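You operate a simulated robot arm through the tools that you are given. There is no shell and no other tool.

You are at the controls of a simulated robot arm. One attempt, no reset.

TASK
Stow the black cap in the tub and the brush in the side tray, then roll the ladder back.
Fine: all the way back, brake on again at the end; the tub and the other caps stay on their steps. Set down upright: brush with yellow band.

It is judged by the outcome, as a careful person would: the job done as asked, and still so three seconds after it is handed in. It fails if anything else is knocked over, pushed out of place, dropped, spilled or broken. Lids that push on must go on centred and level and be pressed home; caps that screw on are set level and turned clockwise until they are tight.

THE ROBOT
A 6-joint arm with a two-finger gripper, fixed in place. Base frame: the origin is on the floor under the middle of its stand, x ahead of it, y to its left, z up. Readings come in m, rad, newtons and seconds.
It reaches about 1.637 m from its shoulder. Its first joint turns from -2.897 to 2.897 rad. Payload 3.43 kg.
The tool frame sits at the grasp point between the pads (the TCP): z along the fingers, y along the line on which they close. The tips reach 0.02 m beyond it. The gripper opens to 0.19 m; its body begins 0.248 m behind the TCP.
Orientation is that of the tool frame in the base frame, as a unit quaternion [x, y, z, w]. With the fingers straight down and closing along the base's y, the tool's x points along the base's -x, its y along +y and its z along -z.

THE INTERFACE
- The arm moves only by the tool play_rows. Its argument "deltas" is a list of rows, each an object (a shift or turn left out is 0, a gripper value left out holds the last) with "dp": the shift along the base's x, y, z in units of 100 mm (1.0 is 100 mm), a list of three; "rotation": the turn, a rotation vector about the base's x, y, z in units of 180 degrees (1.0 is 180 degrees), a list of three; "gripper": the opening in per cent of the stroke, from 0 (shut) to 100 (fully open). In form: [{"dp": [tx, ty, tz], "rotation": [ax, ay, az], "gripper": gripper}, ...]. A call has 1 to 20 rows; each row is the pose to reach, as a shift and turn from the pose commanded when the call began. A call with a number of a shift or a turn outside -1 to 1 is refused whole. Rows are played at 5 a second. More than 0.05 m and 0.15 rad between two rows, or a gripper value outside its range, and nothing of the call is played. Where a pose cannot be reached the arm comes as near as it can. A force on the tool above 90 N (or 10 N above the force at the start of the call, whichever is more), or a blocked arm, ends the call early, and 0.2 s more pass. The fingers move at their own pace (about 0.045 m/s each) and stop on an object; they squeeze with about 36 N. The grip force told is the motor's: it shows also when the fingers shut on nothing. Time passes only in rows, and 0.2 s behind the last, so rows that repeat a pose let the fingers close. The reply holds the time, the measured pose of the TCP, the force on the tool along the base axes, the opening and the grip force, in the units named above and with some noise, with the torque about the TCP (base axes, N m) and any sound that the robot's microphone picked up, and new pictures: "show" is both (left out), scene, wrist or none.
- Cameras (640 x 400 px; columns grow to the right, rows downward): "scene" is fixed at [0.2175, 0.6486, 1.4405]; the picture's right is [-0.71, -0.71, 0.00], its down [-0.51, 0.51, -0.69] and it looks along [0.48, -0.49, -0.73] (base axes); focal length 214 px, centre (320, 200). "wrist" rides on the gripper at [0.07, -0.008, -0.288] in the tool frame; the picture's right is [0.12, 0.99, 0.00], its down [-0.96, 0.12, -0.25] and it looks along [-0.25, 0.03, 0.97] (tool axes); focal length 261 px, centre (320, 200). There is no depth. A picture from a camera that has moved, and an enlarged one, comes with that camera's place and axes in the base frame and with its lens.
- move_column(by): slides the trunk up (or, below 0, down) by that many m; the arm rides with it, the base frame stays. It gives what a move gives, with no picture.
- close_up(camera, box): a new picture of the part [left, top, right, bottom] of that camera's present view, enlarged. It takes no simulated time.
- sign_off(): hands the job in; it is judged then, once.

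Nothing tells you positions but the pictures and the camera data. Unless the task says otherwise, let go and move clear before handing in.

The tools are called after "Request:" as a command line: name --argument value ..., lists and objects as JSON in quotes. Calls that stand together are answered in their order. play_rows: Moves the arm, as the interface text tells. Its arguments: {"type":"object","properties":{"deltas":{"type":"array","items":{"type":"object","properties":{"dp":{"type":"array","items":{"type":"number"}},"rotation":{"type":"array","items":{"type":"number"}},"gripper":{"type":"number"}}}},"show":{"type":"string","enum":["both","scene","wrist","none"]}},"required":["deltas"]} The other tools are called the same way: move_column (by) moves the trunk up or down; close_up (camera, box) takes an enlarged picture of a part of a camera's view; sign_off () hands the job in.

At the start:

```text
clock: 0.0
eef_pos: [0.7223, 0.2033, 1.2362]
tool_rot: [0.0, 1.0, 0.0, -0.001]
force: [0.0, 0.2, 0.0]
ft_torque: [-0.01, 0.01, 0.02]
width: 0.1898
grasp_force: 0.0
trunk travel left (down, up): [-0.175, 0.065]
```

scene: 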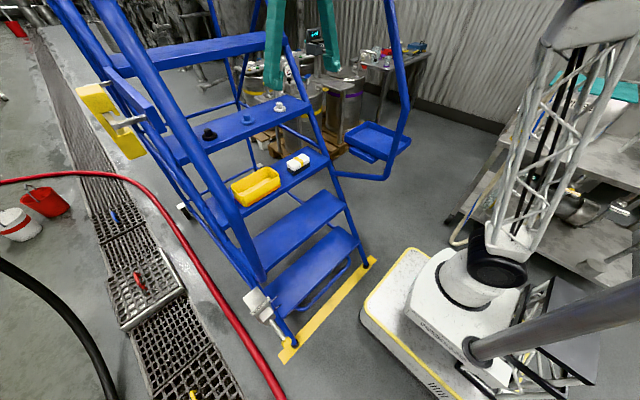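
wrist: 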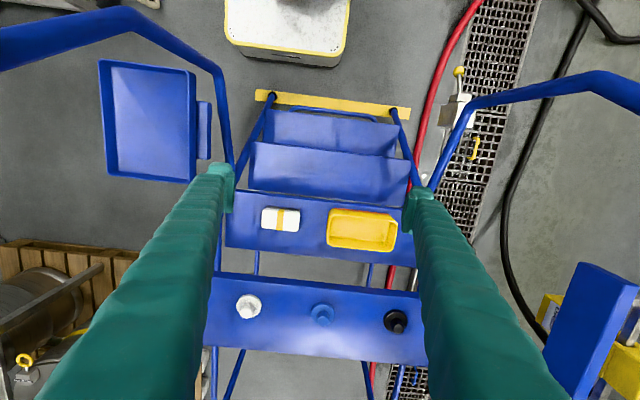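

I see a blue rolling ladder with a yellow tub and a brush on one step, three caps (white/grey, blue, black) on the step above, and a side tray on the ladder's far side. I'll look closer at the parts before moving.

Request:
close_up --camera "scene" --box '[160, 80, 340, 220]'

Request:
close_up --camera "scene" --box '[220, 240, 400, 370]'

Request:
close_up --camera "scene" --box '[40, 50, 220, 240]'

Request:
close_up --camera "wrist" --box '[200, 180, 440, 360]'

Request:
close_up --camera "wrist" --box '[380, 40, 560, 200]'

Request:
close_up --camera "scene" --box '[240, 0, 440, 180]'

```text
2.86 times, centred on (250, 150) of scene
camera zoom: at [0.2175, 0.6486, 1.4405], right [-0.71, -0.71, 0.0], down [-0.51, 0.51, -0.69], along [0.48, -0.49, -0.73], focal length 613 px, centre (520, 343)
```

zoom: 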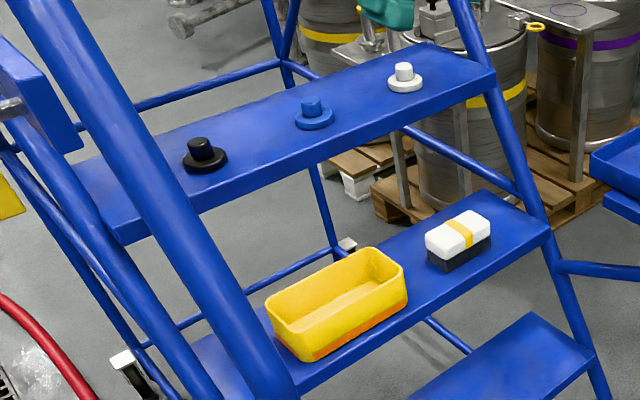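

```text
3.08 times, centred on (310, 305) of scene
camera zoom: at [0.2175, 0.6486, 1.4405], right [-0.71, -0.71, 0.0], down [-0.51, 0.51, -0.69], along [0.48, -0.49, -0.73], focal length 660 px, centre (351, -123)
```

zoom: 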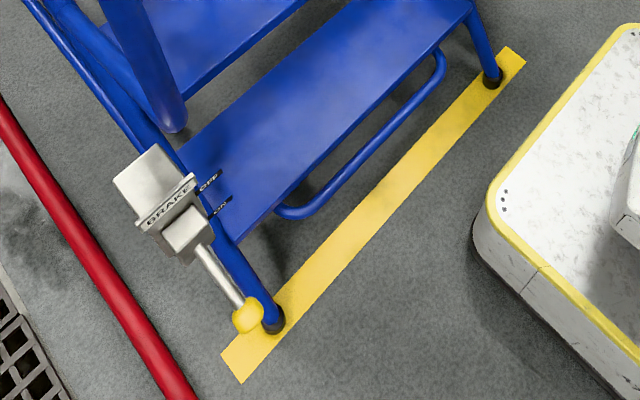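

```text
2.11 times, centred on (130, 145) of scene
camera zoom: at [0.2175, 0.6486, 1.4405], right [-0.71, -0.71, 0.0], down [-0.51, 0.51, -0.69], along [0.48, -0.49, -0.73], focal length 452 px, centre (720, 316)
```

zoom: 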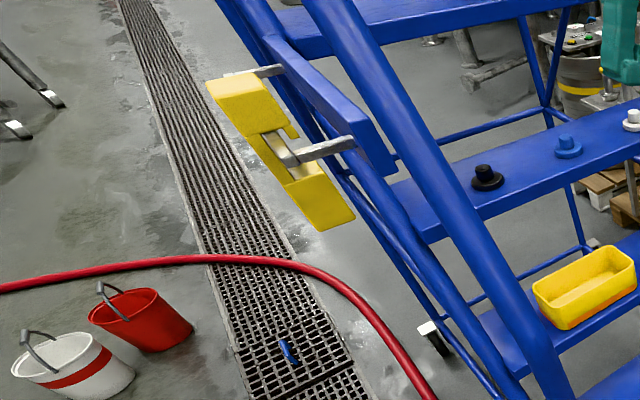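

```text
2.22 times, centred on (320, 270) of wrist
camera zoom: at [0.6506, 0.1958, 1.5238], right [-0.12, 0.99, 0.0], down [0.96, 0.12, 0.25], along [0.25, 0.03, -0.97], focal length 579 px, centre (320, 44)
```

zoom: 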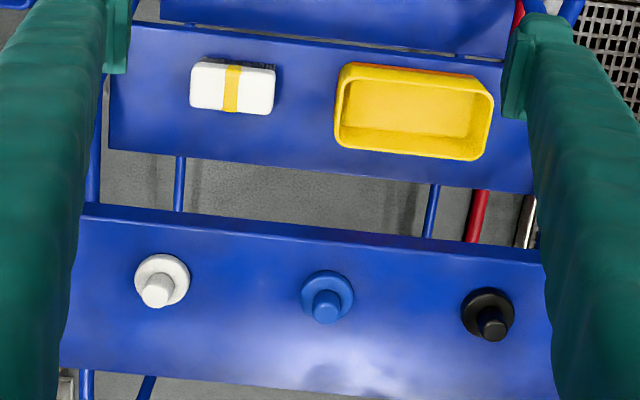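

```text
2.50 times, centred on (470, 120) of wrist
camera zoom: at [0.6506, 0.1958, 1.5238], right [-0.12, 0.99, 0.0], down [0.96, 0.12, 0.25], along [0.25, 0.03, -0.97], focal length 652 px, centre (-55, 400)
```

zoom: 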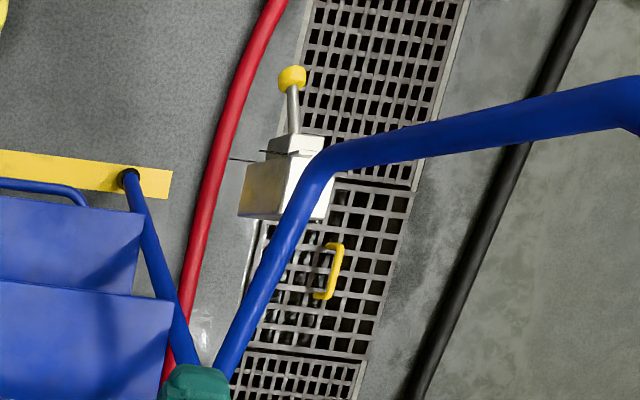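

```text
2.22 times, centred on (340, 90) of scene
camera zoom: at [0.2175, 0.6486, 1.4405], right [-0.71, -0.71, 0.0], down [-0.51, 0.51, -0.69], along [0.48, -0.49, -0.73], focal length 477 px, centre (276, 444)
```

zoom: 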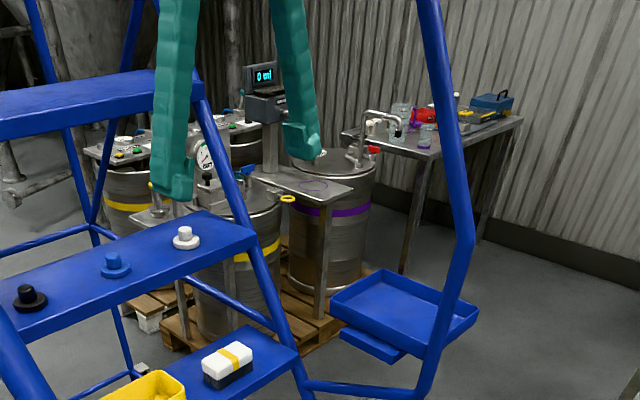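

The ladder's front feet stand on a yellow floor strip at about x 0.48; the black cap is near (1.05, 0.42, 1.01), the brush near (0.90, 0.11, 0.81), the tub near (0.92, 0.35, 0.80), the tray near (0.68, -0.22, 0.87), and the brake knob near (0.40, 0.62, 0.59). I'll zoom in on the brake, the yellow-grey item on the left and the floor behind the ladder.

Request:
close_up --camera "scene" --box '[235, 275, 305, 345]'

Request:
close_up --camera "scene" --box '[70, 60, 170, 170]'

Request:
close_up --camera "scene" --box '[0, 0, 260, 120]'

Request:
close_up --camera "scene" --box '[160, 170, 260, 260]'

Request:
close_up --camera "wrist" --box '[520, 240, 640, 400]'

Request:
close_up --camera "wrist" --box '[200, 300, 440, 400]'

```text
5.71 times, centred on (270, 310) of scene
camera zoom: at [0.2175, 0.6486, 1.4405], right [-0.71, -0.71, 0.0], down [-0.51, 0.51, -0.69], along [0.48, -0.49, -0.73], focal length 1226 px, centre (606, -429)
```

zoom: 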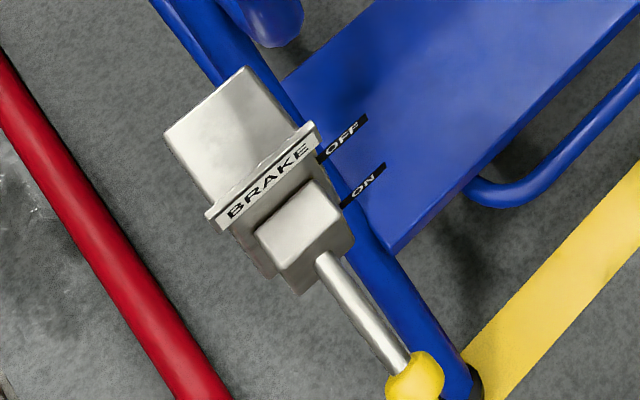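

```text
3.64 times, centred on (120, 115) of scene
camera zoom: at [0.2175, 0.6486, 1.4405], right [-0.71, -0.71, 0.0], down [-0.51, 0.51, -0.69], along [0.48, -0.49, -0.73], focal length 780 px, centre (1047, 509)
```

zoom: 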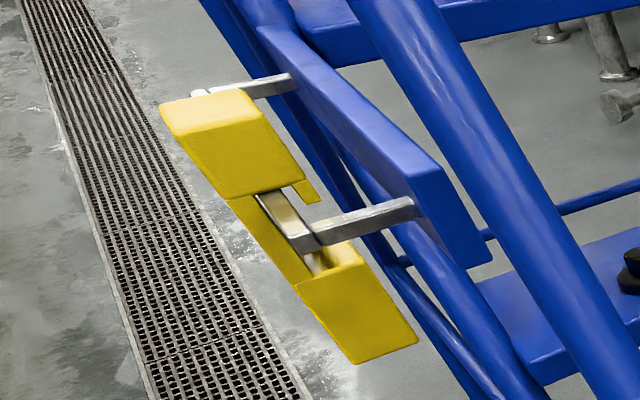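

```text
2.46 times, centred on (130, 60) of scene
camera zoom: at [0.2175, 0.6486, 1.4405], right [-0.71, -0.71, 0.0], down [-0.51, 0.51, -0.69], along [0.48, -0.49, -0.73], focal length 528 px, centre (788, 545)
```

zoom: 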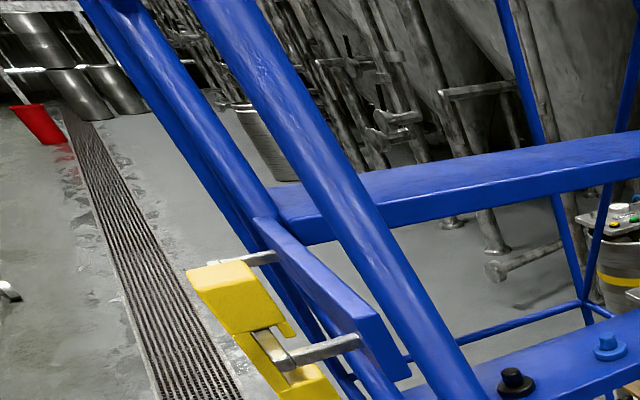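

```text
4.44 times, centred on (210, 215) of scene
camera zoom: at [0.2175, 0.6486, 1.4405], right [-0.71, -0.71, 0.0], down [-0.51, 0.51, -0.69], along [0.48, -0.49, -0.73], focal length 953 px, centre (809, 133)
```

zoom: 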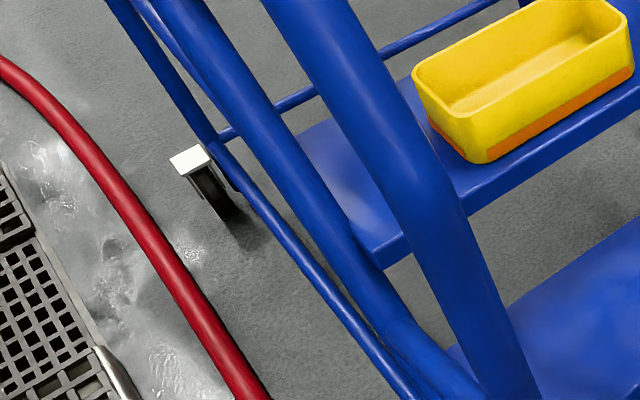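

```text
2.50 times, centred on (580, 320) of wrist
camera zoom: at [0.6506, 0.1958, 1.5238], right [-0.12, 0.99, 0.0], down [0.96, 0.12, 0.25], along [0.25, 0.03, -0.97], focal length 652 px, centre (-330, -100)
```

zoom: 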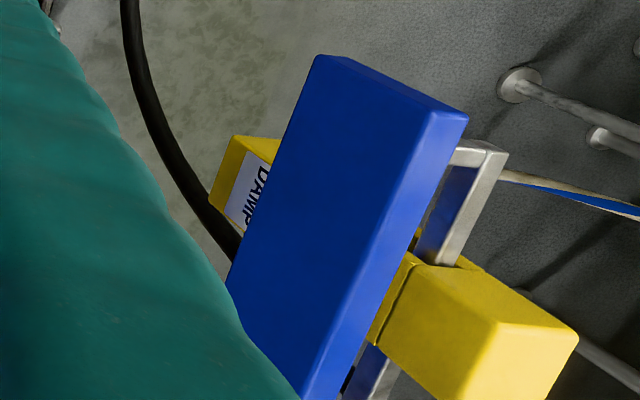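

```text
2.67 times, centred on (320, 350) of wrist
camera zoom: at [0.6506, 0.1958, 1.5238], right [-0.12, 0.99, 0.0], down [0.96, 0.12, 0.25], along [0.25, 0.03, -0.97], focal length 695 px, centre (320, -200)
```

zoom: 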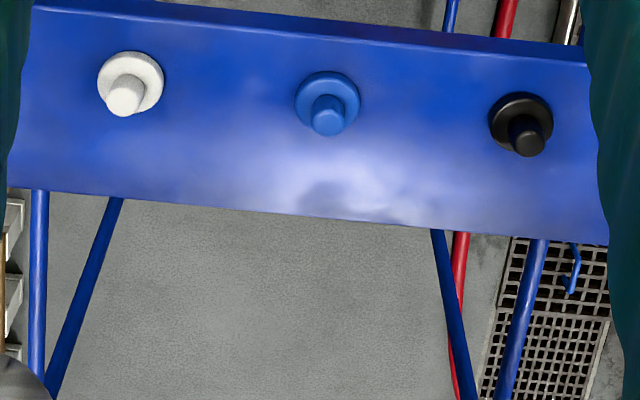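

The brake lever sits at ON, and a "DAMP…" labelled yellow item hangs on the left bracket, so the ladder must be rolled gently. First job: the black cap, so I move above it at the current height with a narrower opening.

Request:
play_rows --deltas '[{"dp": [0.3, 0.2, 0.2], "gripper": 50}, {"dp": [0.6, 0.4, 0.3], "gripper": 50}, {"dp": [1.0, 0.7, 0.3], "gripper": 50}]' --show "none"

Request:
play_rows --deltas '[{"dp": [0.35, 0.25, 0], "gripper": 50}, {"dp": [0.7, 0.5, 0], "gripper": 50}, {"dp": [1.0, 0.7, 0], "gripper": 50}]' --show "both"

```text
clock: 0.8
eef_pos: [0.8172, 0.2707, 1.2614]
tool_rot: [0.0, 1.0, 0.002, 0.005]
force: [-0.6, -0.1, 1.8]
ft_torque: [0.14, -0.26, 0.05]
width: 0.1192
grasp_force: 0.2
out of reach, approached as far as the arm can: row 3
trunk travel left (down, up): [-0.175, 0.065]
```

```text
clock: 1.6
eef_pos: [0.878, 0.3273, 1.2132]
tool_rot: [-0.001, 1.0, 0.002, 0.007]
force: [-0.2, -0.2, -0.3]
ft_torque: [0.05, 0.02, -0.02]
width: 0.0952
grasp_force: 0.0
out of reach, approached as far as the arm can: row 1, 2, 3
trunk travel left (down, up): [-0.175, 0.065]
camera wrist: at [0.803, 0.3168, 1.4989], right [-0.12, 0.99, 0.0], down [0.96, 0.11, 0.26], along [0.26, 0.03, -0.97], focal length 261 px, centre (320, 200)
```

scene: 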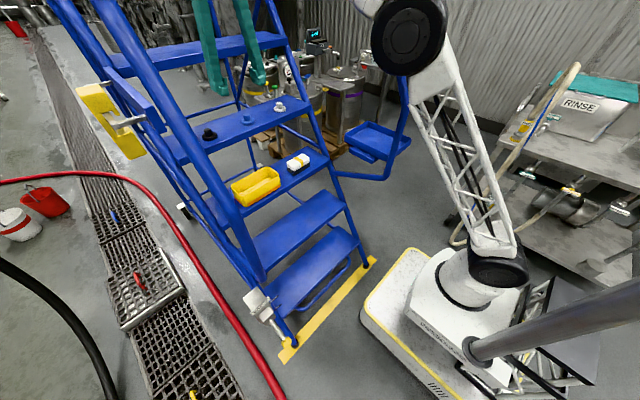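
wrist: 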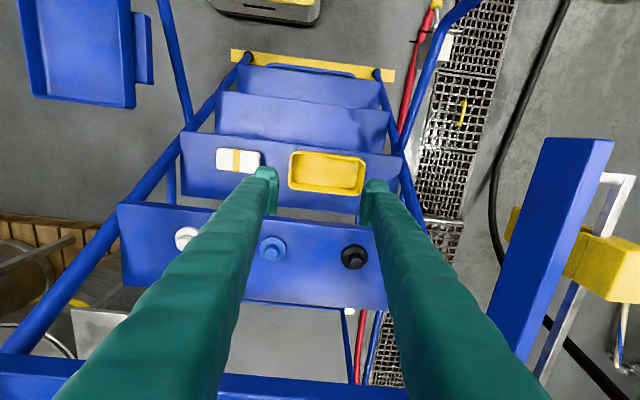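

The straight-down posture is out of reach this far forward, so the wrist must come back toward the robot. I'll tilt the fingers forward about 45° in place and check the pose.

Request:
play_rows --deltas '[{"rotation": [0, -0.04, 0], "gripper": 45}, {"rotation": [0, -0.08, 0]}, {"rotation": [0, -0.12, 0]}, {"rotation": [0, -0.16, 0]}, {"rotation": [0, -0.2, 0]}, {"rotation": [0, -0.24, 0]}, {"rotation": [0, -0.25, 0]}]' --show "both"

```text
clock: 3.2
eef_pos: [0.8745, 0.3256, 1.2149]
tool_rot: [0.0, 0.924, 0.0, 0.383]
force: [-0.2, 0.8, 0.3]
ft_torque: [0.03, 0.03, -0.02]
width: 0.0855
grasp_force: 0.1
trunk travel left (down, up): [-0.175, 0.065]
camera wrist: at [0.6223, 0.3167, 1.3667], right [-0.08, 0.99, -0.08], down [0.5, 0.12, 0.86], along [0.86, 0.03, -0.51], focal length 261 px, centre (320, 200)
```

scene: 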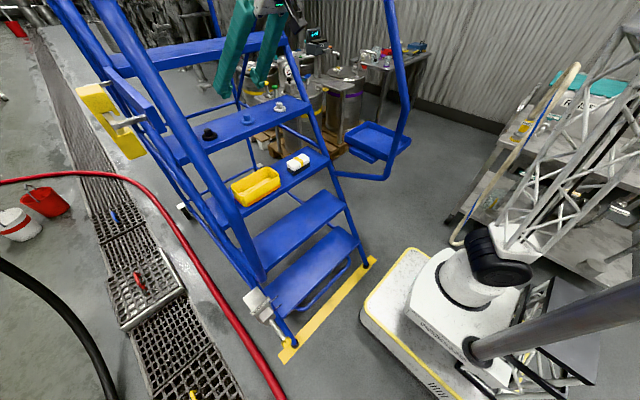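
wrist: 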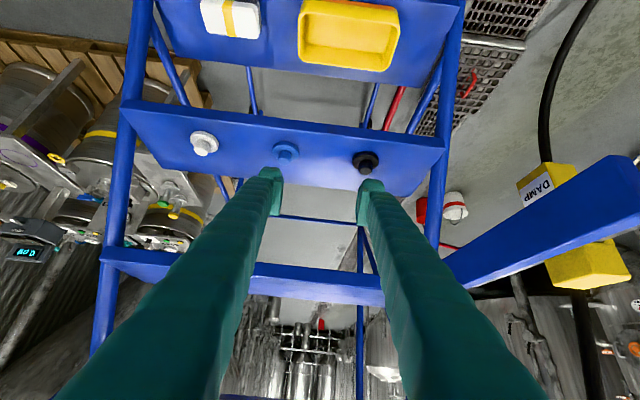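

The tilted pose is reached cleanly with the TCP at (0.875, 0.326, 1.215). I'll zoom in on the cap from both cameras to pin down its knob.

Request:
close_up --camera "wrist" --box '[330, 130, 400, 190]'

Request:
close_up --camera "scene" --box '[190, 110, 240, 150]'

Request:
close_up --camera "wrist" --box '[430, 130, 640, 300]'

Request:
close_up --camera "scene" --box '[190, 0, 330, 110]'

```text
6.67 times, centred on (365, 160) of wrist
camera zoom: at [0.6223, 0.3167, 1.3667], right [-0.08, 0.99, -0.08], down [0.5, 0.12, 0.86], along [0.86, 0.03, -0.51], focal length 1738 px, centre (20, 467)
```

zoom: 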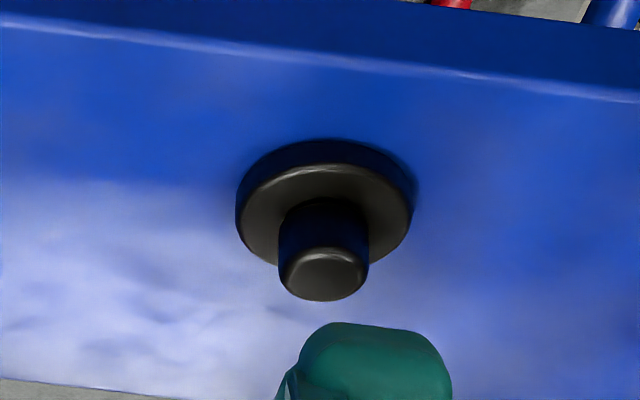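

```text
10.00 times, centred on (215, 130) of scene
camera zoom: at [0.2175, 0.6486, 1.4405], right [-0.71, -0.71, 0.0], down [-0.51, 0.51, -0.69], along [0.48, -0.49, -0.73], focal length 2145 px, centre (1370, 900)
```

zoom: 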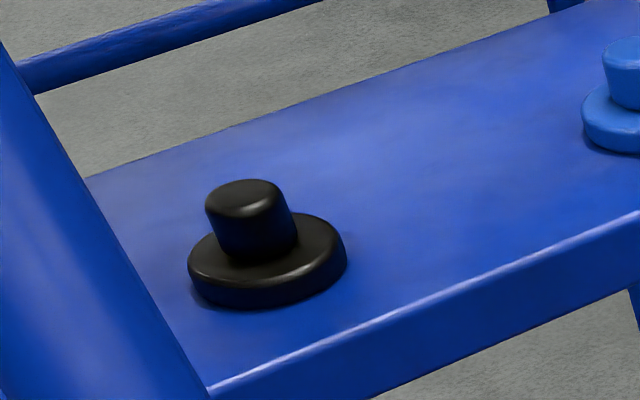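

```text
2.35 times, centred on (535, 215) of wrist
camera zoom: at [0.6223, 0.3167, 1.3667], right [-0.08, 0.99, -0.08], down [0.5, 0.12, 0.86], along [0.86, 0.03, -0.51], focal length 613 px, centre (-186, 165)
```

zoom: 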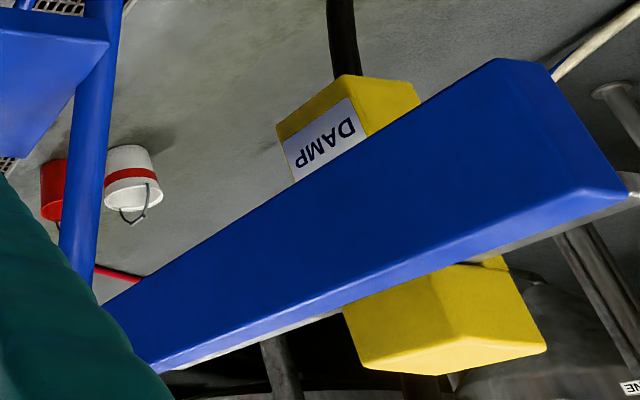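

```text
3.64 times, centred on (260, 55) of scene
camera zoom: at [0.2175, 0.6486, 1.4405], right [-0.71, -0.71, 0.0], down [-0.51, 0.51, -0.69], along [0.48, -0.49, -0.73], focal length 780 px, centre (538, 727)
```

zoom: 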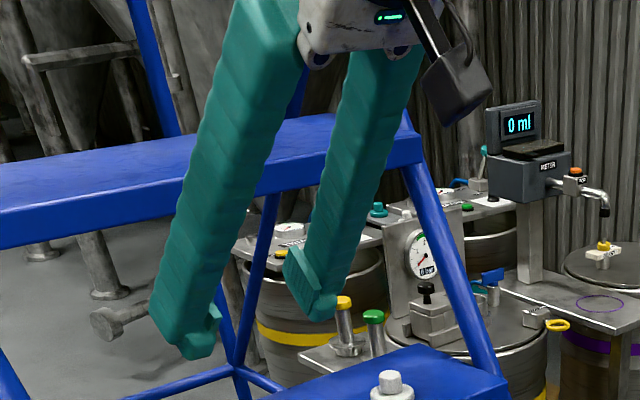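

The cap's knob top sits near (1.044, 0.419, 1.033) with its flange on the step at z≈0.993. I'll move to a pre-grasp point about 8 cm back along the tilted tool axis and look again.

Request:
play_rows --deltas '[{"dp": [0.3, 0.25, -0.25]}, {"dp": [0.6, 0.5, -0.5]}, {"dp": [0.8, 0.75, -0.75]}, {"dp": [1.0, 0.93, -0.95]}]' --show "both"

```text
clock: 4.2
eef_pos: [0.9744, 0.4216, 1.1206]
tool_rot: [0.0, 0.924, 0.0, 0.383]
force: [0.3, -0.7, 1.8]
ft_torque: [0.05, 0.06, 0.09]
width: 0.0855
grasp_force: 0.0
trunk travel left (down, up): [-0.175, 0.065]
camera wrist: at [0.7207, 0.4128, 1.2735], right [-0.08, 0.99, -0.08], down [0.5, 0.12, 0.86], along [0.86, 0.03, -0.51], focal length 261 px, centre (320, 200)
```

scene: 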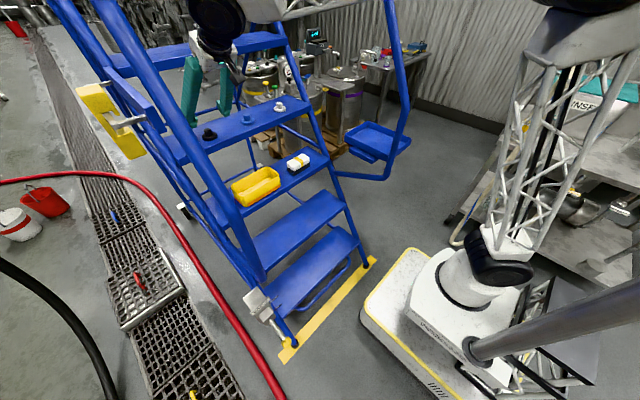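
wrist: 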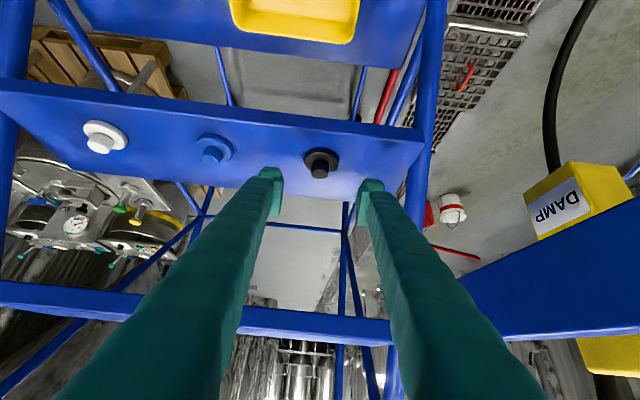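

Pre-grasp pose looks lined up, with the cap's knob between the fingers. I'll go in most of the way and check closely before the last bit.

Request:
play_rows --deltas '[{"dp": [0.2, -0.01, -0.25]}, {"dp": [0.4, -0.02, -0.45]}, {"dp": [0.58, -0.026, -0.64]}]' --show "both"

Request:
close_up --camera "wrist" --box '[260, 130, 380, 210]'

Request:
close_up --camera "scene" --box '[180, 90, 260, 150]'

```text
clock: 5.0
eef_pos: [1.0324, 0.4148, 1.0543]
tool_rot: [0.001, 0.923, -0.001, 0.384]
force: [-1.3, -0.3, 1.1]
ft_torque: [0.05, 0.01, 0.01]
width: 0.0854
grasp_force: 0.1
trunk travel left (down, up): [-0.175, 0.065]
camera wrist: at [0.7789, 0.408, 1.2075], right [-0.08, 0.99, -0.08], down [0.5, 0.12, 0.86], along [0.86, 0.03, -0.51], focal length 261 px, centre (320, 200)
```

scene: 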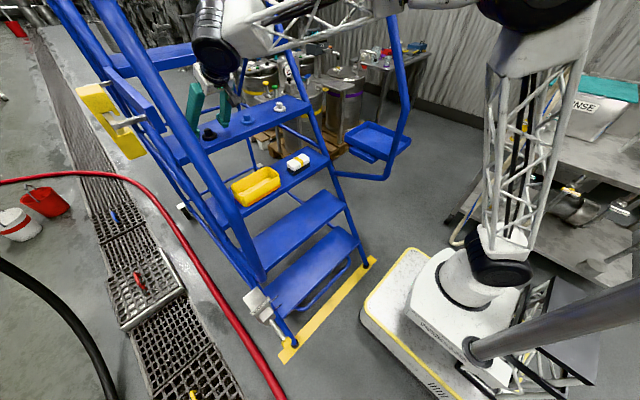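
wrist: 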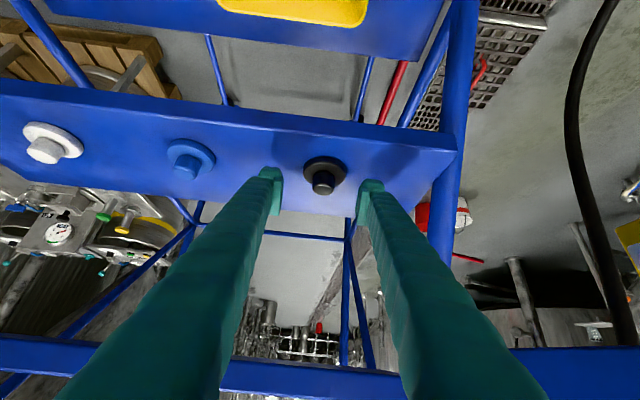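

```text
5.00 times, centred on (320, 170) of wrist
camera zoom: at [0.7789, 0.408, 1.2075], right [-0.08, 0.99, -0.08], down [0.5, 0.12, 0.86], along [0.86, 0.03, -0.51], focal length 1303 px, centre (320, 350)
```

zoom: 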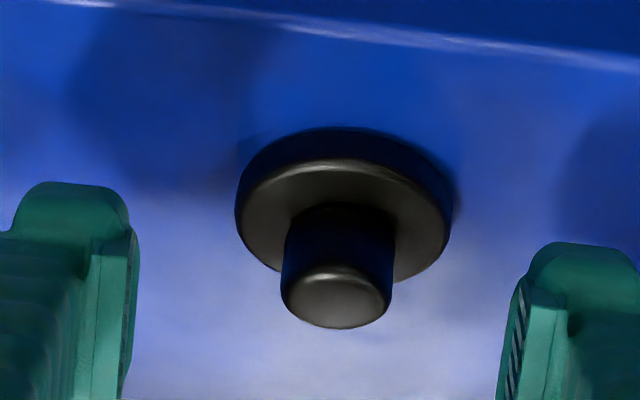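

```text
6.67 times, centred on (220, 120) of scene
camera zoom: at [0.2175, 0.6486, 1.4405], right [-0.71, -0.71, 0.0], down [-0.51, 0.51, -0.69], along [0.48, -0.49, -0.73], focal length 1430 px, centre (987, 733)
```

zoom: 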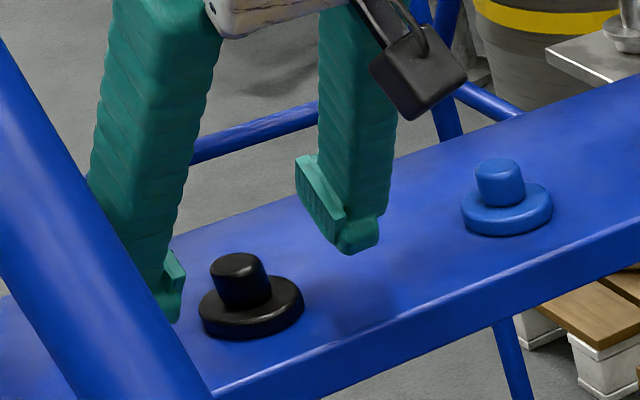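

The knob sits between the pads, about 5 mm toward +y of centre. I'll make the last small move and check for contact before closing.

Request:
play_rows --deltas '[{"dp": [0.06, 0.05, -0.08]}, {"dp": [0.12, 0.05, -0.18]}, {"dp": [0.12, 0.05, -0.18]}]' --show "wrist"

Request:
close_up --camera "wrist" --box '[260, 130, 380, 210]'

Request:
close_up --camera "scene" --box '[190, 100, 250, 150]'

```text
clock: 5.8
eef_pos: [1.0454, 0.4222, 1.0361]
tool_rot: [0.0, 0.924, 0.0, 0.383]
force: [0.2, -0.6, 0.3]
ft_torque: [0.02, 0.0, 0.04]
width: 0.0855
grasp_force: 0.1
trunk travel left (down, up): [-0.175, 0.065]
camera wrist: at [0.7915, 0.4128, 1.189], right [-0.08, 0.99, -0.08], down [0.51, 0.12, 0.86], along [0.86, 0.03, -0.51], focal length 261 px, centre (320, 200)
```

wrist: 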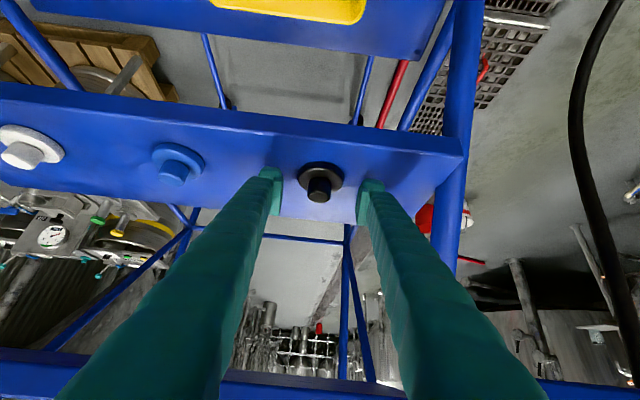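

```text
5.00 times, centred on (320, 170) of wrist
camera zoom: at [0.7915, 0.4128, 1.189], right [-0.08, 0.99, -0.08], down [0.51, 0.12, 0.86], along [0.86, 0.03, -0.51], focal length 1303 px, centre (320, 350)
```

zoom: 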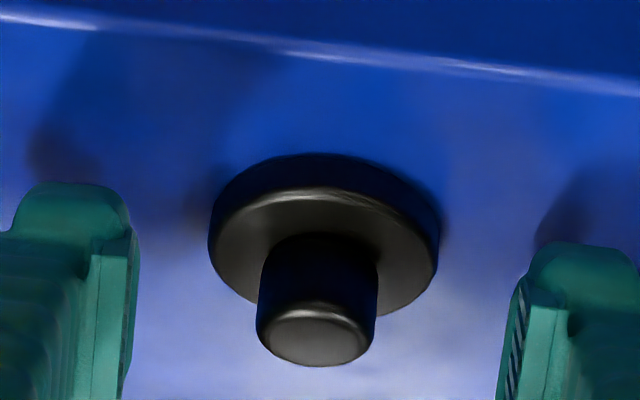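

```text
8.00 times, centred on (220, 125) of scene
camera zoom: at [0.2175, 0.6486, 1.4405], right [-0.71, -0.71, 0.0], down [-0.51, 0.51, -0.69], along [0.48, -0.49, -0.73], focal length 1716 px, centre (1120, 800)
```

zoom: 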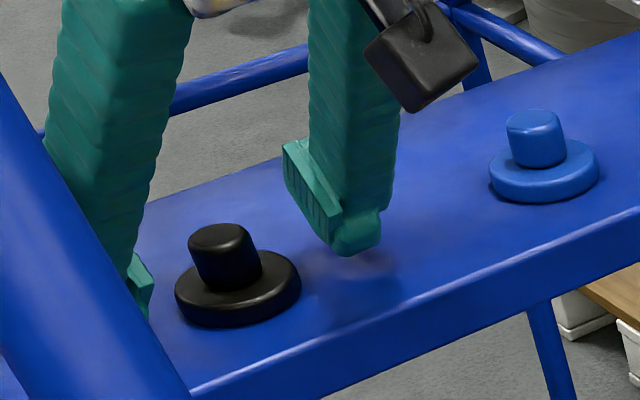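

The knob top lies right on the TCP line with no contact so far. I'll drop 6 mm more, then close the fingers on the knob.

Request:
play_rows --deltas '[{"dp": [0.02, -0.015, -0.06], "gripper": 45}, {"dp": [0.02, -0.015, -0.06], "gripper": 30}, {"dp": [0.02, -0.015, -0.06], "gripper": 20}, {"dp": [0.02, -0.015, -0.06], "gripper": 0}, {"dp": [0.02, -0.015, -0.06], "gripper": 0}, {"dp": [0.02, -0.015, -0.06], "gripper": 0}, {"dp": [0.02, -0.015, -0.06], "gripper": 0}]' --show "wrist"

Request:
close_up --camera "wrist" --box '[260, 130, 380, 210]'

Request:
close_up --camera "scene" --box '[190, 100, 250, 150]'

```text
clock: 7.4
eef_pos: [1.0459, 0.4198, 1.037]
tool_rot: [0.001, 0.923, 0.001, 0.385]
force: [2.1, 1.7, 46.5]
ft_torque: [-0.01, -0.18, -0.01]
width: 0.0253
grasp_force: 36.3
trunk travel left (down, up): [-0.175, 0.065]
camera wrist: at [0.7919, 0.4107, 1.1885], right [-0.08, 0.99, -0.08], down [0.5, 0.11, 0.86], along [0.86, 0.03, -0.51], focal length 261 px, centre (320, 200)
```

wrist: 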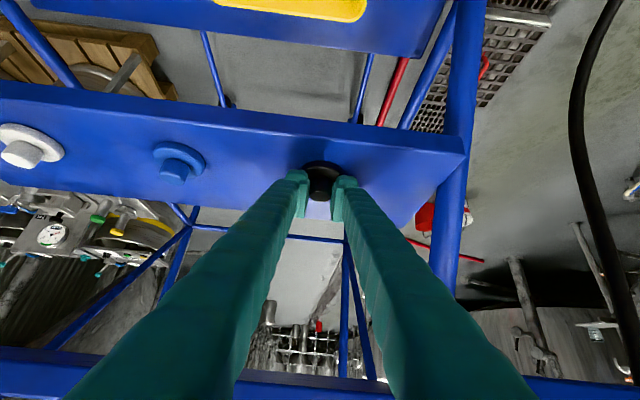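

```text
5.00 times, centred on (320, 170) of wrist
camera zoom: at [0.7919, 0.4107, 1.1885], right [-0.08, 0.99, -0.08], down [0.5, 0.11, 0.86], along [0.86, 0.03, -0.51], focal length 1303 px, centre (320, 350)
```

zoom: 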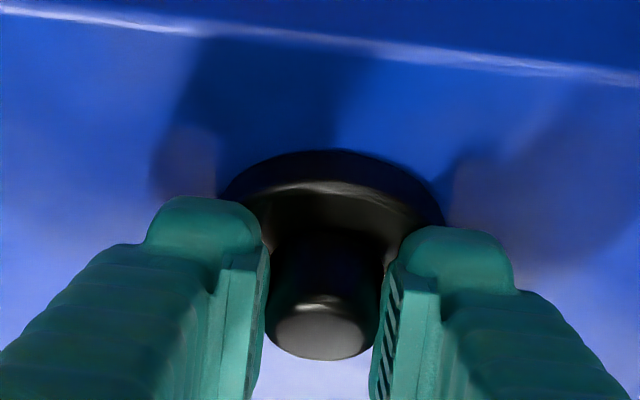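

```text
8.00 times, centred on (220, 125) of scene
camera zoom: at [0.2175, 0.6486, 1.4405], right [-0.71, -0.71, 0.0], down [-0.51, 0.51, -0.69], along [0.48, -0.49, -0.73], focal length 1716 px, centre (1120, 800)
```

zoom: 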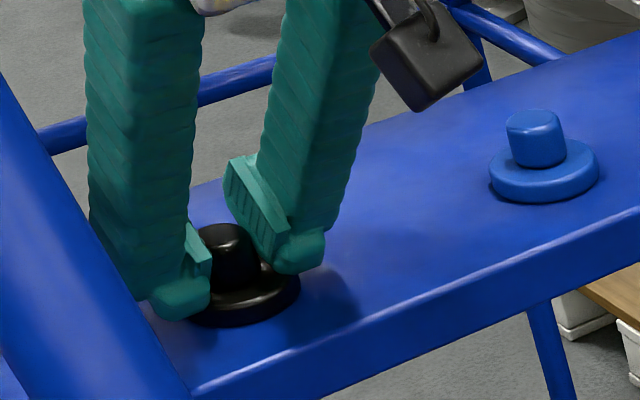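

The pads hold the knob, though the tips are pressing on the flange (46 N up), so I lift straight up gently to relieve it and confirm the cap comes along.

Request:
play_rows --deltas '[{"dp": [0, 0, 0.08]}, {"dp": [0, 0, 0.16]}, {"dp": [0, 0, 0.3]}, {"dp": [0, 0, 0.5]}, {"dp": [0, 0, 0.7]}]' --show "both"

Request:
close_up --camera "scene" --box '[190, 80, 250, 140]'

```text
clock: 8.6
eef_pos: [1.0486, 0.4194, 1.0995]
tool_rot: [0.0, 0.924, 0.0, 0.383]
force: [-0.2, 0.0, -1.8]
ft_torque: [-0.03, -0.01, 0.01]
width: 0.0249
grasp_force: 36.6
trunk travel left (down, up): [-0.175, 0.065]
camera wrist: at [0.7949, 0.4114, 1.2533], right [-0.08, 0.99, -0.08], down [0.51, 0.12, 0.85], along [0.86, 0.03, -0.51], focal length 261 px, centre (320, 200)
```

scene: 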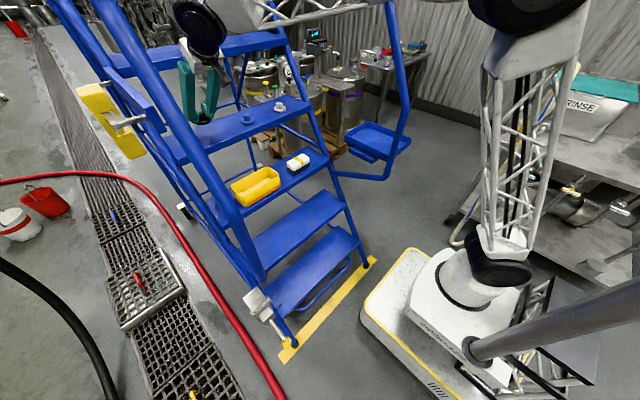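
wrist: 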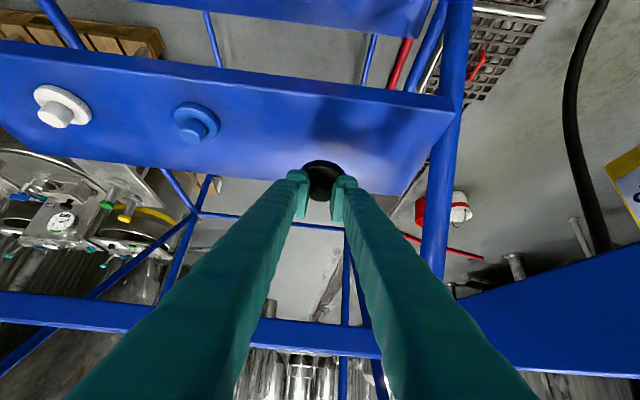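

```text
6.67 times, centred on (220, 110) of scene
camera zoom: at [0.2175, 0.6486, 1.4405], right [-0.71, -0.71, 0.0], down [-0.51, 0.51, -0.69], along [0.48, -0.49, -0.73], focal length 1430 px, centre (987, 800)
```

zoom: 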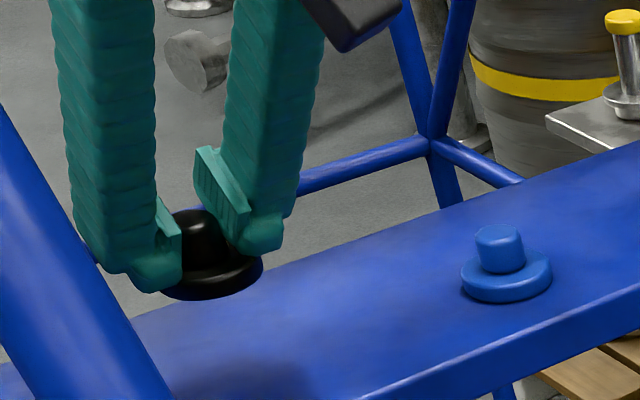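

The cap is held level. Next I carry it back over the tub at this height.

Request:
play_rows --deltas '[{"dp": [-0.25, -0.1, 0]}, {"dp": [-0.5, -0.25, 0]}, {"dp": [-0.75, -0.4, 0]}, {"dp": [-1.0, -0.6, 0]}]' --show "none"

Request:
play_rows --deltas '[{"dp": [-0.15, -0.08, -0.3]}, {"dp": [-0.28, -0.13, -0.6]}, {"dp": [-0.3, -0.13, -0.9]}]' --show "both"

Request:
close_up --camera "scene" --box '[200, 110, 320, 220]'

Request:
close_up --camera "wrist" --box '[230, 60, 430, 210]'

```text
clock: 9.6
eef_pos: [0.9476, 0.3585, 1.1006]
tool_rot: [0.0, 0.924, 0.0, 0.382]
force: [0.6, 0.2, -1.7]
ft_torque: [-0.07, -0.03, -0.09]
width: 0.0249
grasp_force: 36.1
trunk travel left (down, up): [-0.175, 0.065]
```

```text
clock: 10.4
eef_pos: [0.9165, 0.344, 1.0108]
tool_rot: [0.0, 0.924, 0.0, 0.382]
force: [0.4, -0.3, 0.2]
ft_torque: [0.04, 0.01, 0.02]
width: 0.0247
grasp_force: 36.3
trunk travel left (down, up): [-0.175, 0.065]
camera wrist: at [0.6636, 0.3353, 1.1645], right [-0.08, 0.99, -0.08], down [0.51, 0.12, 0.86], along [0.86, 0.03, -0.51], focal length 261 px, centre (320, 200)
```

scene: 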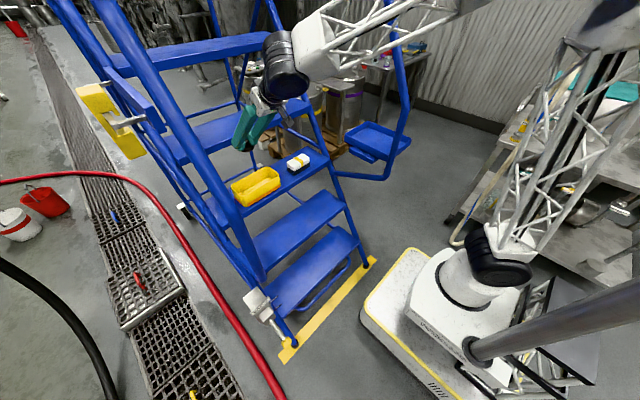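
wrist: 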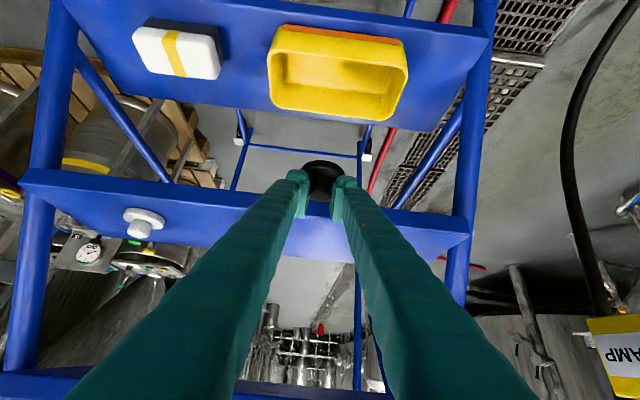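

```text
3.64 times, centred on (260, 165) of scene
camera zoom: at [0.2175, 0.6486, 1.4405], right [-0.71, -0.71, 0.0], down [-0.51, 0.51, -0.69], along [0.48, -0.49, -0.73], focal length 780 px, centre (538, 327)
```

zoom: 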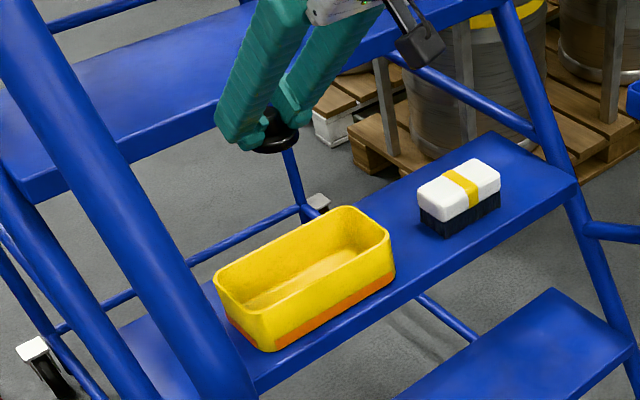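

```text
2.67 times, centred on (330, 135) of wrist
camera zoom: at [0.6636, 0.3353, 1.1645], right [-0.08, 0.99, -0.08], down [0.51, 0.12, 0.86], along [0.86, 0.03, -0.51], focal length 695 px, centre (293, 373)
```

zoom: 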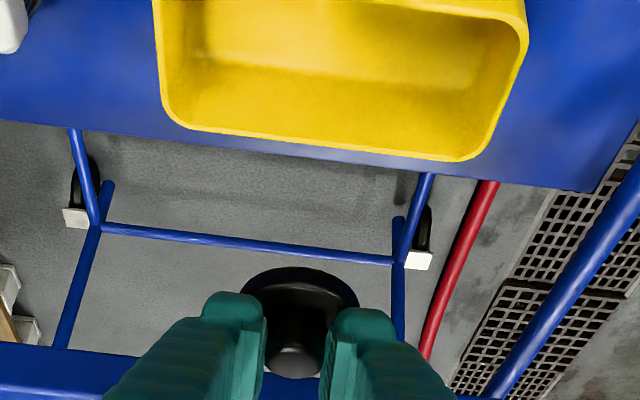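

I put the tub's rim at z≈0.81 with its centre near (0.904, 0.348), and its floor near z 0.76. I lower the cap straight down over the tub centre to just above the rim and check.

Request:
play_rows --deltas '[{"dp": [-0.04, 0.02, -0.35]}, {"dp": [-0.08, 0.04, -0.7]}, {"dp": [-0.1, 0.04, -1.0]}]' --show "none"

Request:
play_rows --deltas '[{"dp": [0, 0, -0.2]}, {"dp": [0, 0, -0.4]}]' --show "both"

Request:
close_up --camera "scene" --box '[200, 120, 320, 220]'

Request:
close_up --camera "wrist" --box '[230, 100, 430, 230]'

```text
clock: 11.2
eef_pos: [0.9062, 0.3491, 0.9111]
tool_rot: [0.001, 0.924, -0.001, 0.383]
force: [-0.5, -1.1, 0.1]
ft_torque: [0.0, -0.02, 0.05]
width: 0.0246
grasp_force: 35.5
trunk travel left (down, up): [-0.175, 0.065]
```

```text
clock: 11.8
eef_pos: [0.9087, 0.3494, 0.8709]
tool_rot: [0.0, 0.924, 0.0, 0.382]
force: [-0.3, 0.0, -0.3]
ft_torque: [0.05, 0.02, -0.02]
width: 0.0248
grasp_force: 35.7
trunk travel left (down, up): [-0.175, 0.065]
camera wrist: at [0.6542, 0.341, 1.0239], right [-0.08, 0.99, -0.08], down [0.5, 0.12, 0.86], along [0.86, 0.03, -0.51], focal length 261 px, centre (320, 200)
```

scene: 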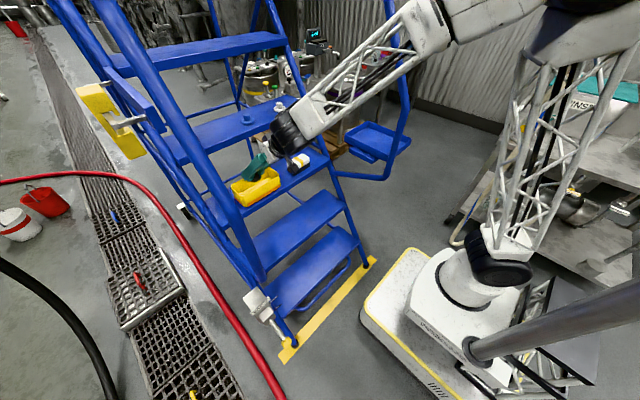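
wrist: 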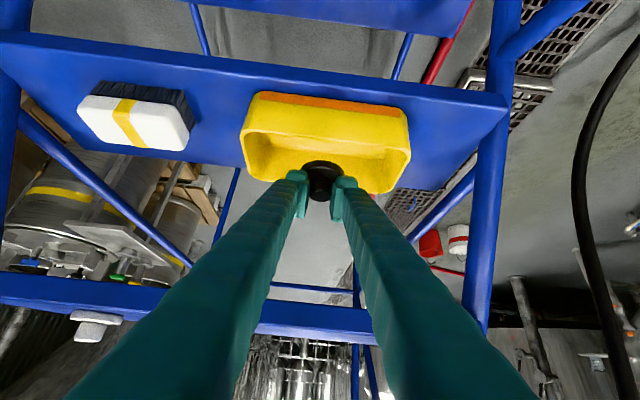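

```text
4.00 times, centred on (260, 170) of scene
camera zoom: at [0.2175, 0.6486, 1.4405], right [-0.71, -0.71, 0.0], down [-0.51, 0.51, -0.69], along [0.48, -0.49, -0.73], focal length 858 px, centre (560, 320)
```

zoom: 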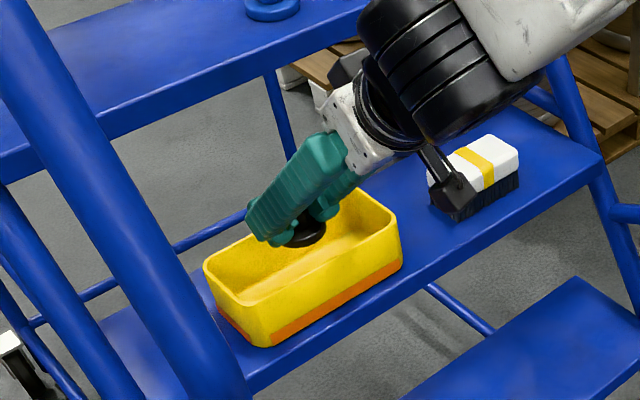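

```text
3.08 times, centred on (330, 165) of wrist
camera zoom: at [0.6542, 0.341, 1.0239], right [-0.08, 0.99, -0.08], down [0.5, 0.12, 0.86], along [0.86, 0.03, -0.51], focal length 802 px, centre (289, 308)
```

zoom: 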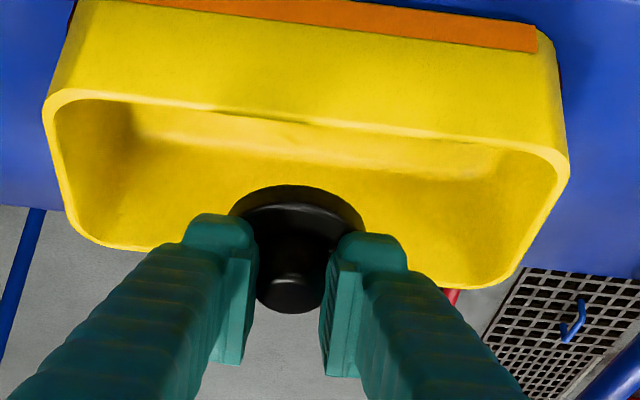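

The cap hangs above the tub, close to its centre. Before lowering the fingers past the rim, I check finger clearance to the near wall.

Request:
close_up --camera "scene" --box '[240, 140, 290, 190]'

```text
8.00 times, centred on (265, 165) of scene
camera zoom: at [0.2175, 0.6486, 1.4405], right [-0.71, -0.71, 0.0], down [-0.51, 0.51, -0.69], along [0.48, -0.49, -0.73], focal length 1716 px, centre (760, 480)
```

zoom: 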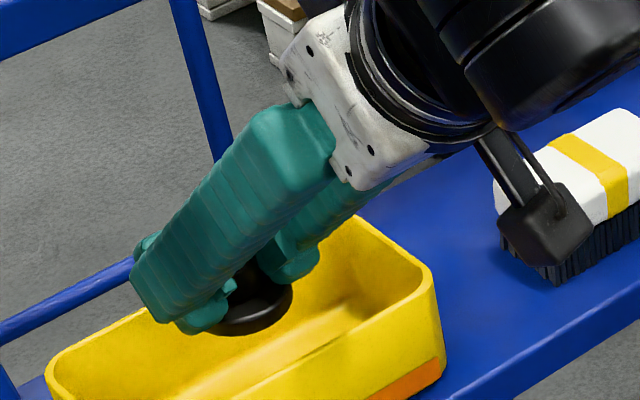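

The tilted fingers will pass close to the tub's near wall, so I shift the cap 4 mm further back and lower in small steps while watching the force.

Request:
play_rows --deltas '[{"dp": [0.04, -0.01, -0.1]}, {"dp": [0.04, -0.01, -0.25]}, {"dp": [0.04, -0.01, -0.4]}]' --show "wrist"

Request:
close_up --camera "scene" --box '[225, 145, 295, 215]'

Request:
close_up --camera "wrist" --box '[230, 110, 430, 230]'

```text
clock: 12.6
eef_pos: [0.9119, 0.3479, 0.8297]
tool_rot: [-0.001, 0.924, 0.001, 0.383]
force: [0.2, -0.6, -0.2]
ft_torque: [0.05, 0.02, 0.02]
width: 0.0248
grasp_force: 35.8
trunk travel left (down, up): [-0.175, 0.065]
camera wrist: at [0.6576, 0.34, 0.9833], right [-0.08, 0.99, -0.08], down [0.51, 0.12, 0.86], along [0.86, 0.03, -0.51], focal length 261 px, centre (320, 200)
```

wrist: 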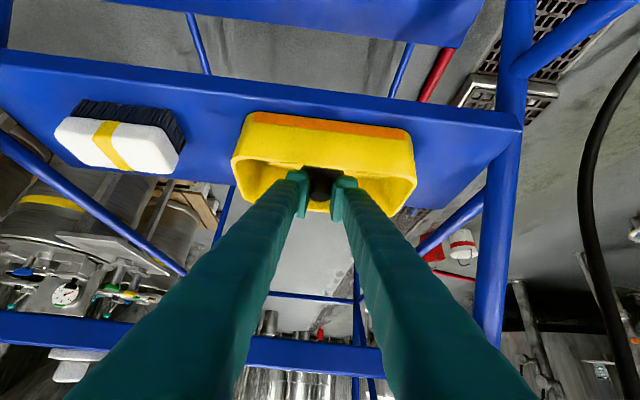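

```text
5.71 times, centred on (260, 180) of scene
camera zoom: at [0.2175, 0.6486, 1.4405], right [-0.71, -0.71, 0.0], down [-0.51, 0.51, -0.69], along [0.48, -0.49, -0.73], focal length 1226 px, centre (663, 314)
```

zoom: 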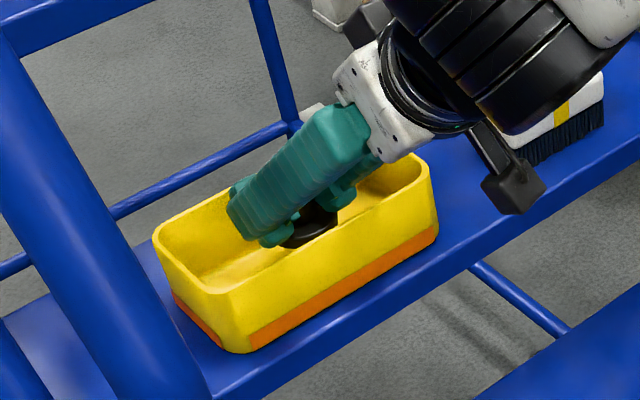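

```text
3.20 times, centred on (330, 170) of wrist
camera zoom: at [0.6576, 0.34, 0.9833], right [-0.08, 0.99, -0.08], down [0.51, 0.12, 0.86], along [0.86, 0.03, -0.51], focal length 834 px, centre (288, 296)
```

zoom: 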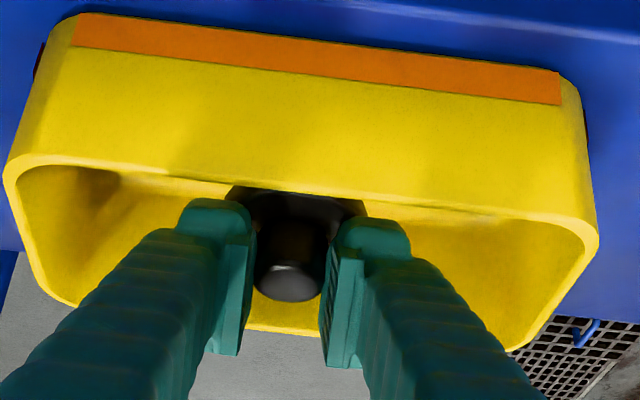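

The cap is inside the rim with clear walls and no contact force. I continue down in small steps.

Request:
play_rows --deltas '[{"dp": [0.01, 0, -0.06]}, {"dp": [0.01, 0, -0.12]}]' --show "none"

Request:
close_up --camera "scene" --box '[235, 155, 285, 205]'

Request:
close_up --camera "wrist" --box '[230, 110, 430, 230]'

```text
clock: 13.2
eef_pos: [0.9126, 0.348, 0.818]
tool_rot: [0.001, 0.924, 0.0, 0.382]
force: [-0.2, 0.8, -0.2]
ft_torque: [0.05, 0.02, 0.01]
width: 0.0248
grasp_force: 36.2
trunk travel left (down, up): [-0.175, 0.065]
```

```text
8.00 times, centred on (260, 180) of scene
camera zoom: at [0.2175, 0.6486, 1.4405], right [-0.71, -0.71, 0.0], down [-0.51, 0.51, -0.69], along [0.48, -0.49, -0.73], focal length 1716 px, centre (800, 360)
```

zoom: 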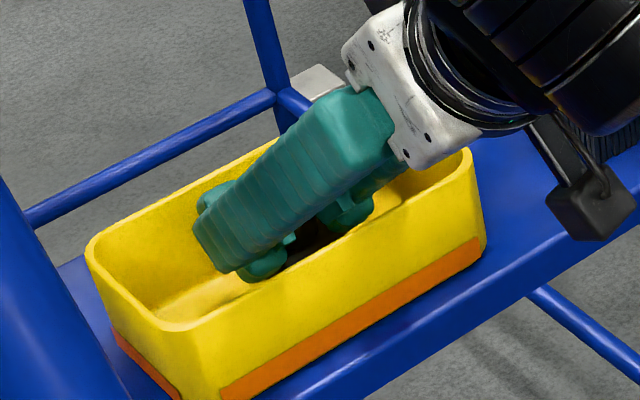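

```text
3.20 times, centred on (330, 170) of wrist
camera zoom: at [0.6589, 0.3402, 0.9714], right [-0.08, 0.99, -0.08], down [0.51, 0.11, 0.86], along [0.86, 0.03, -0.51], focal length 834 px, centre (288, 296)
```

zoom: 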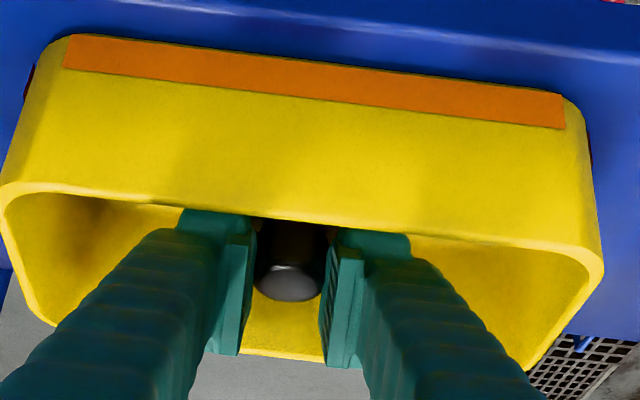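

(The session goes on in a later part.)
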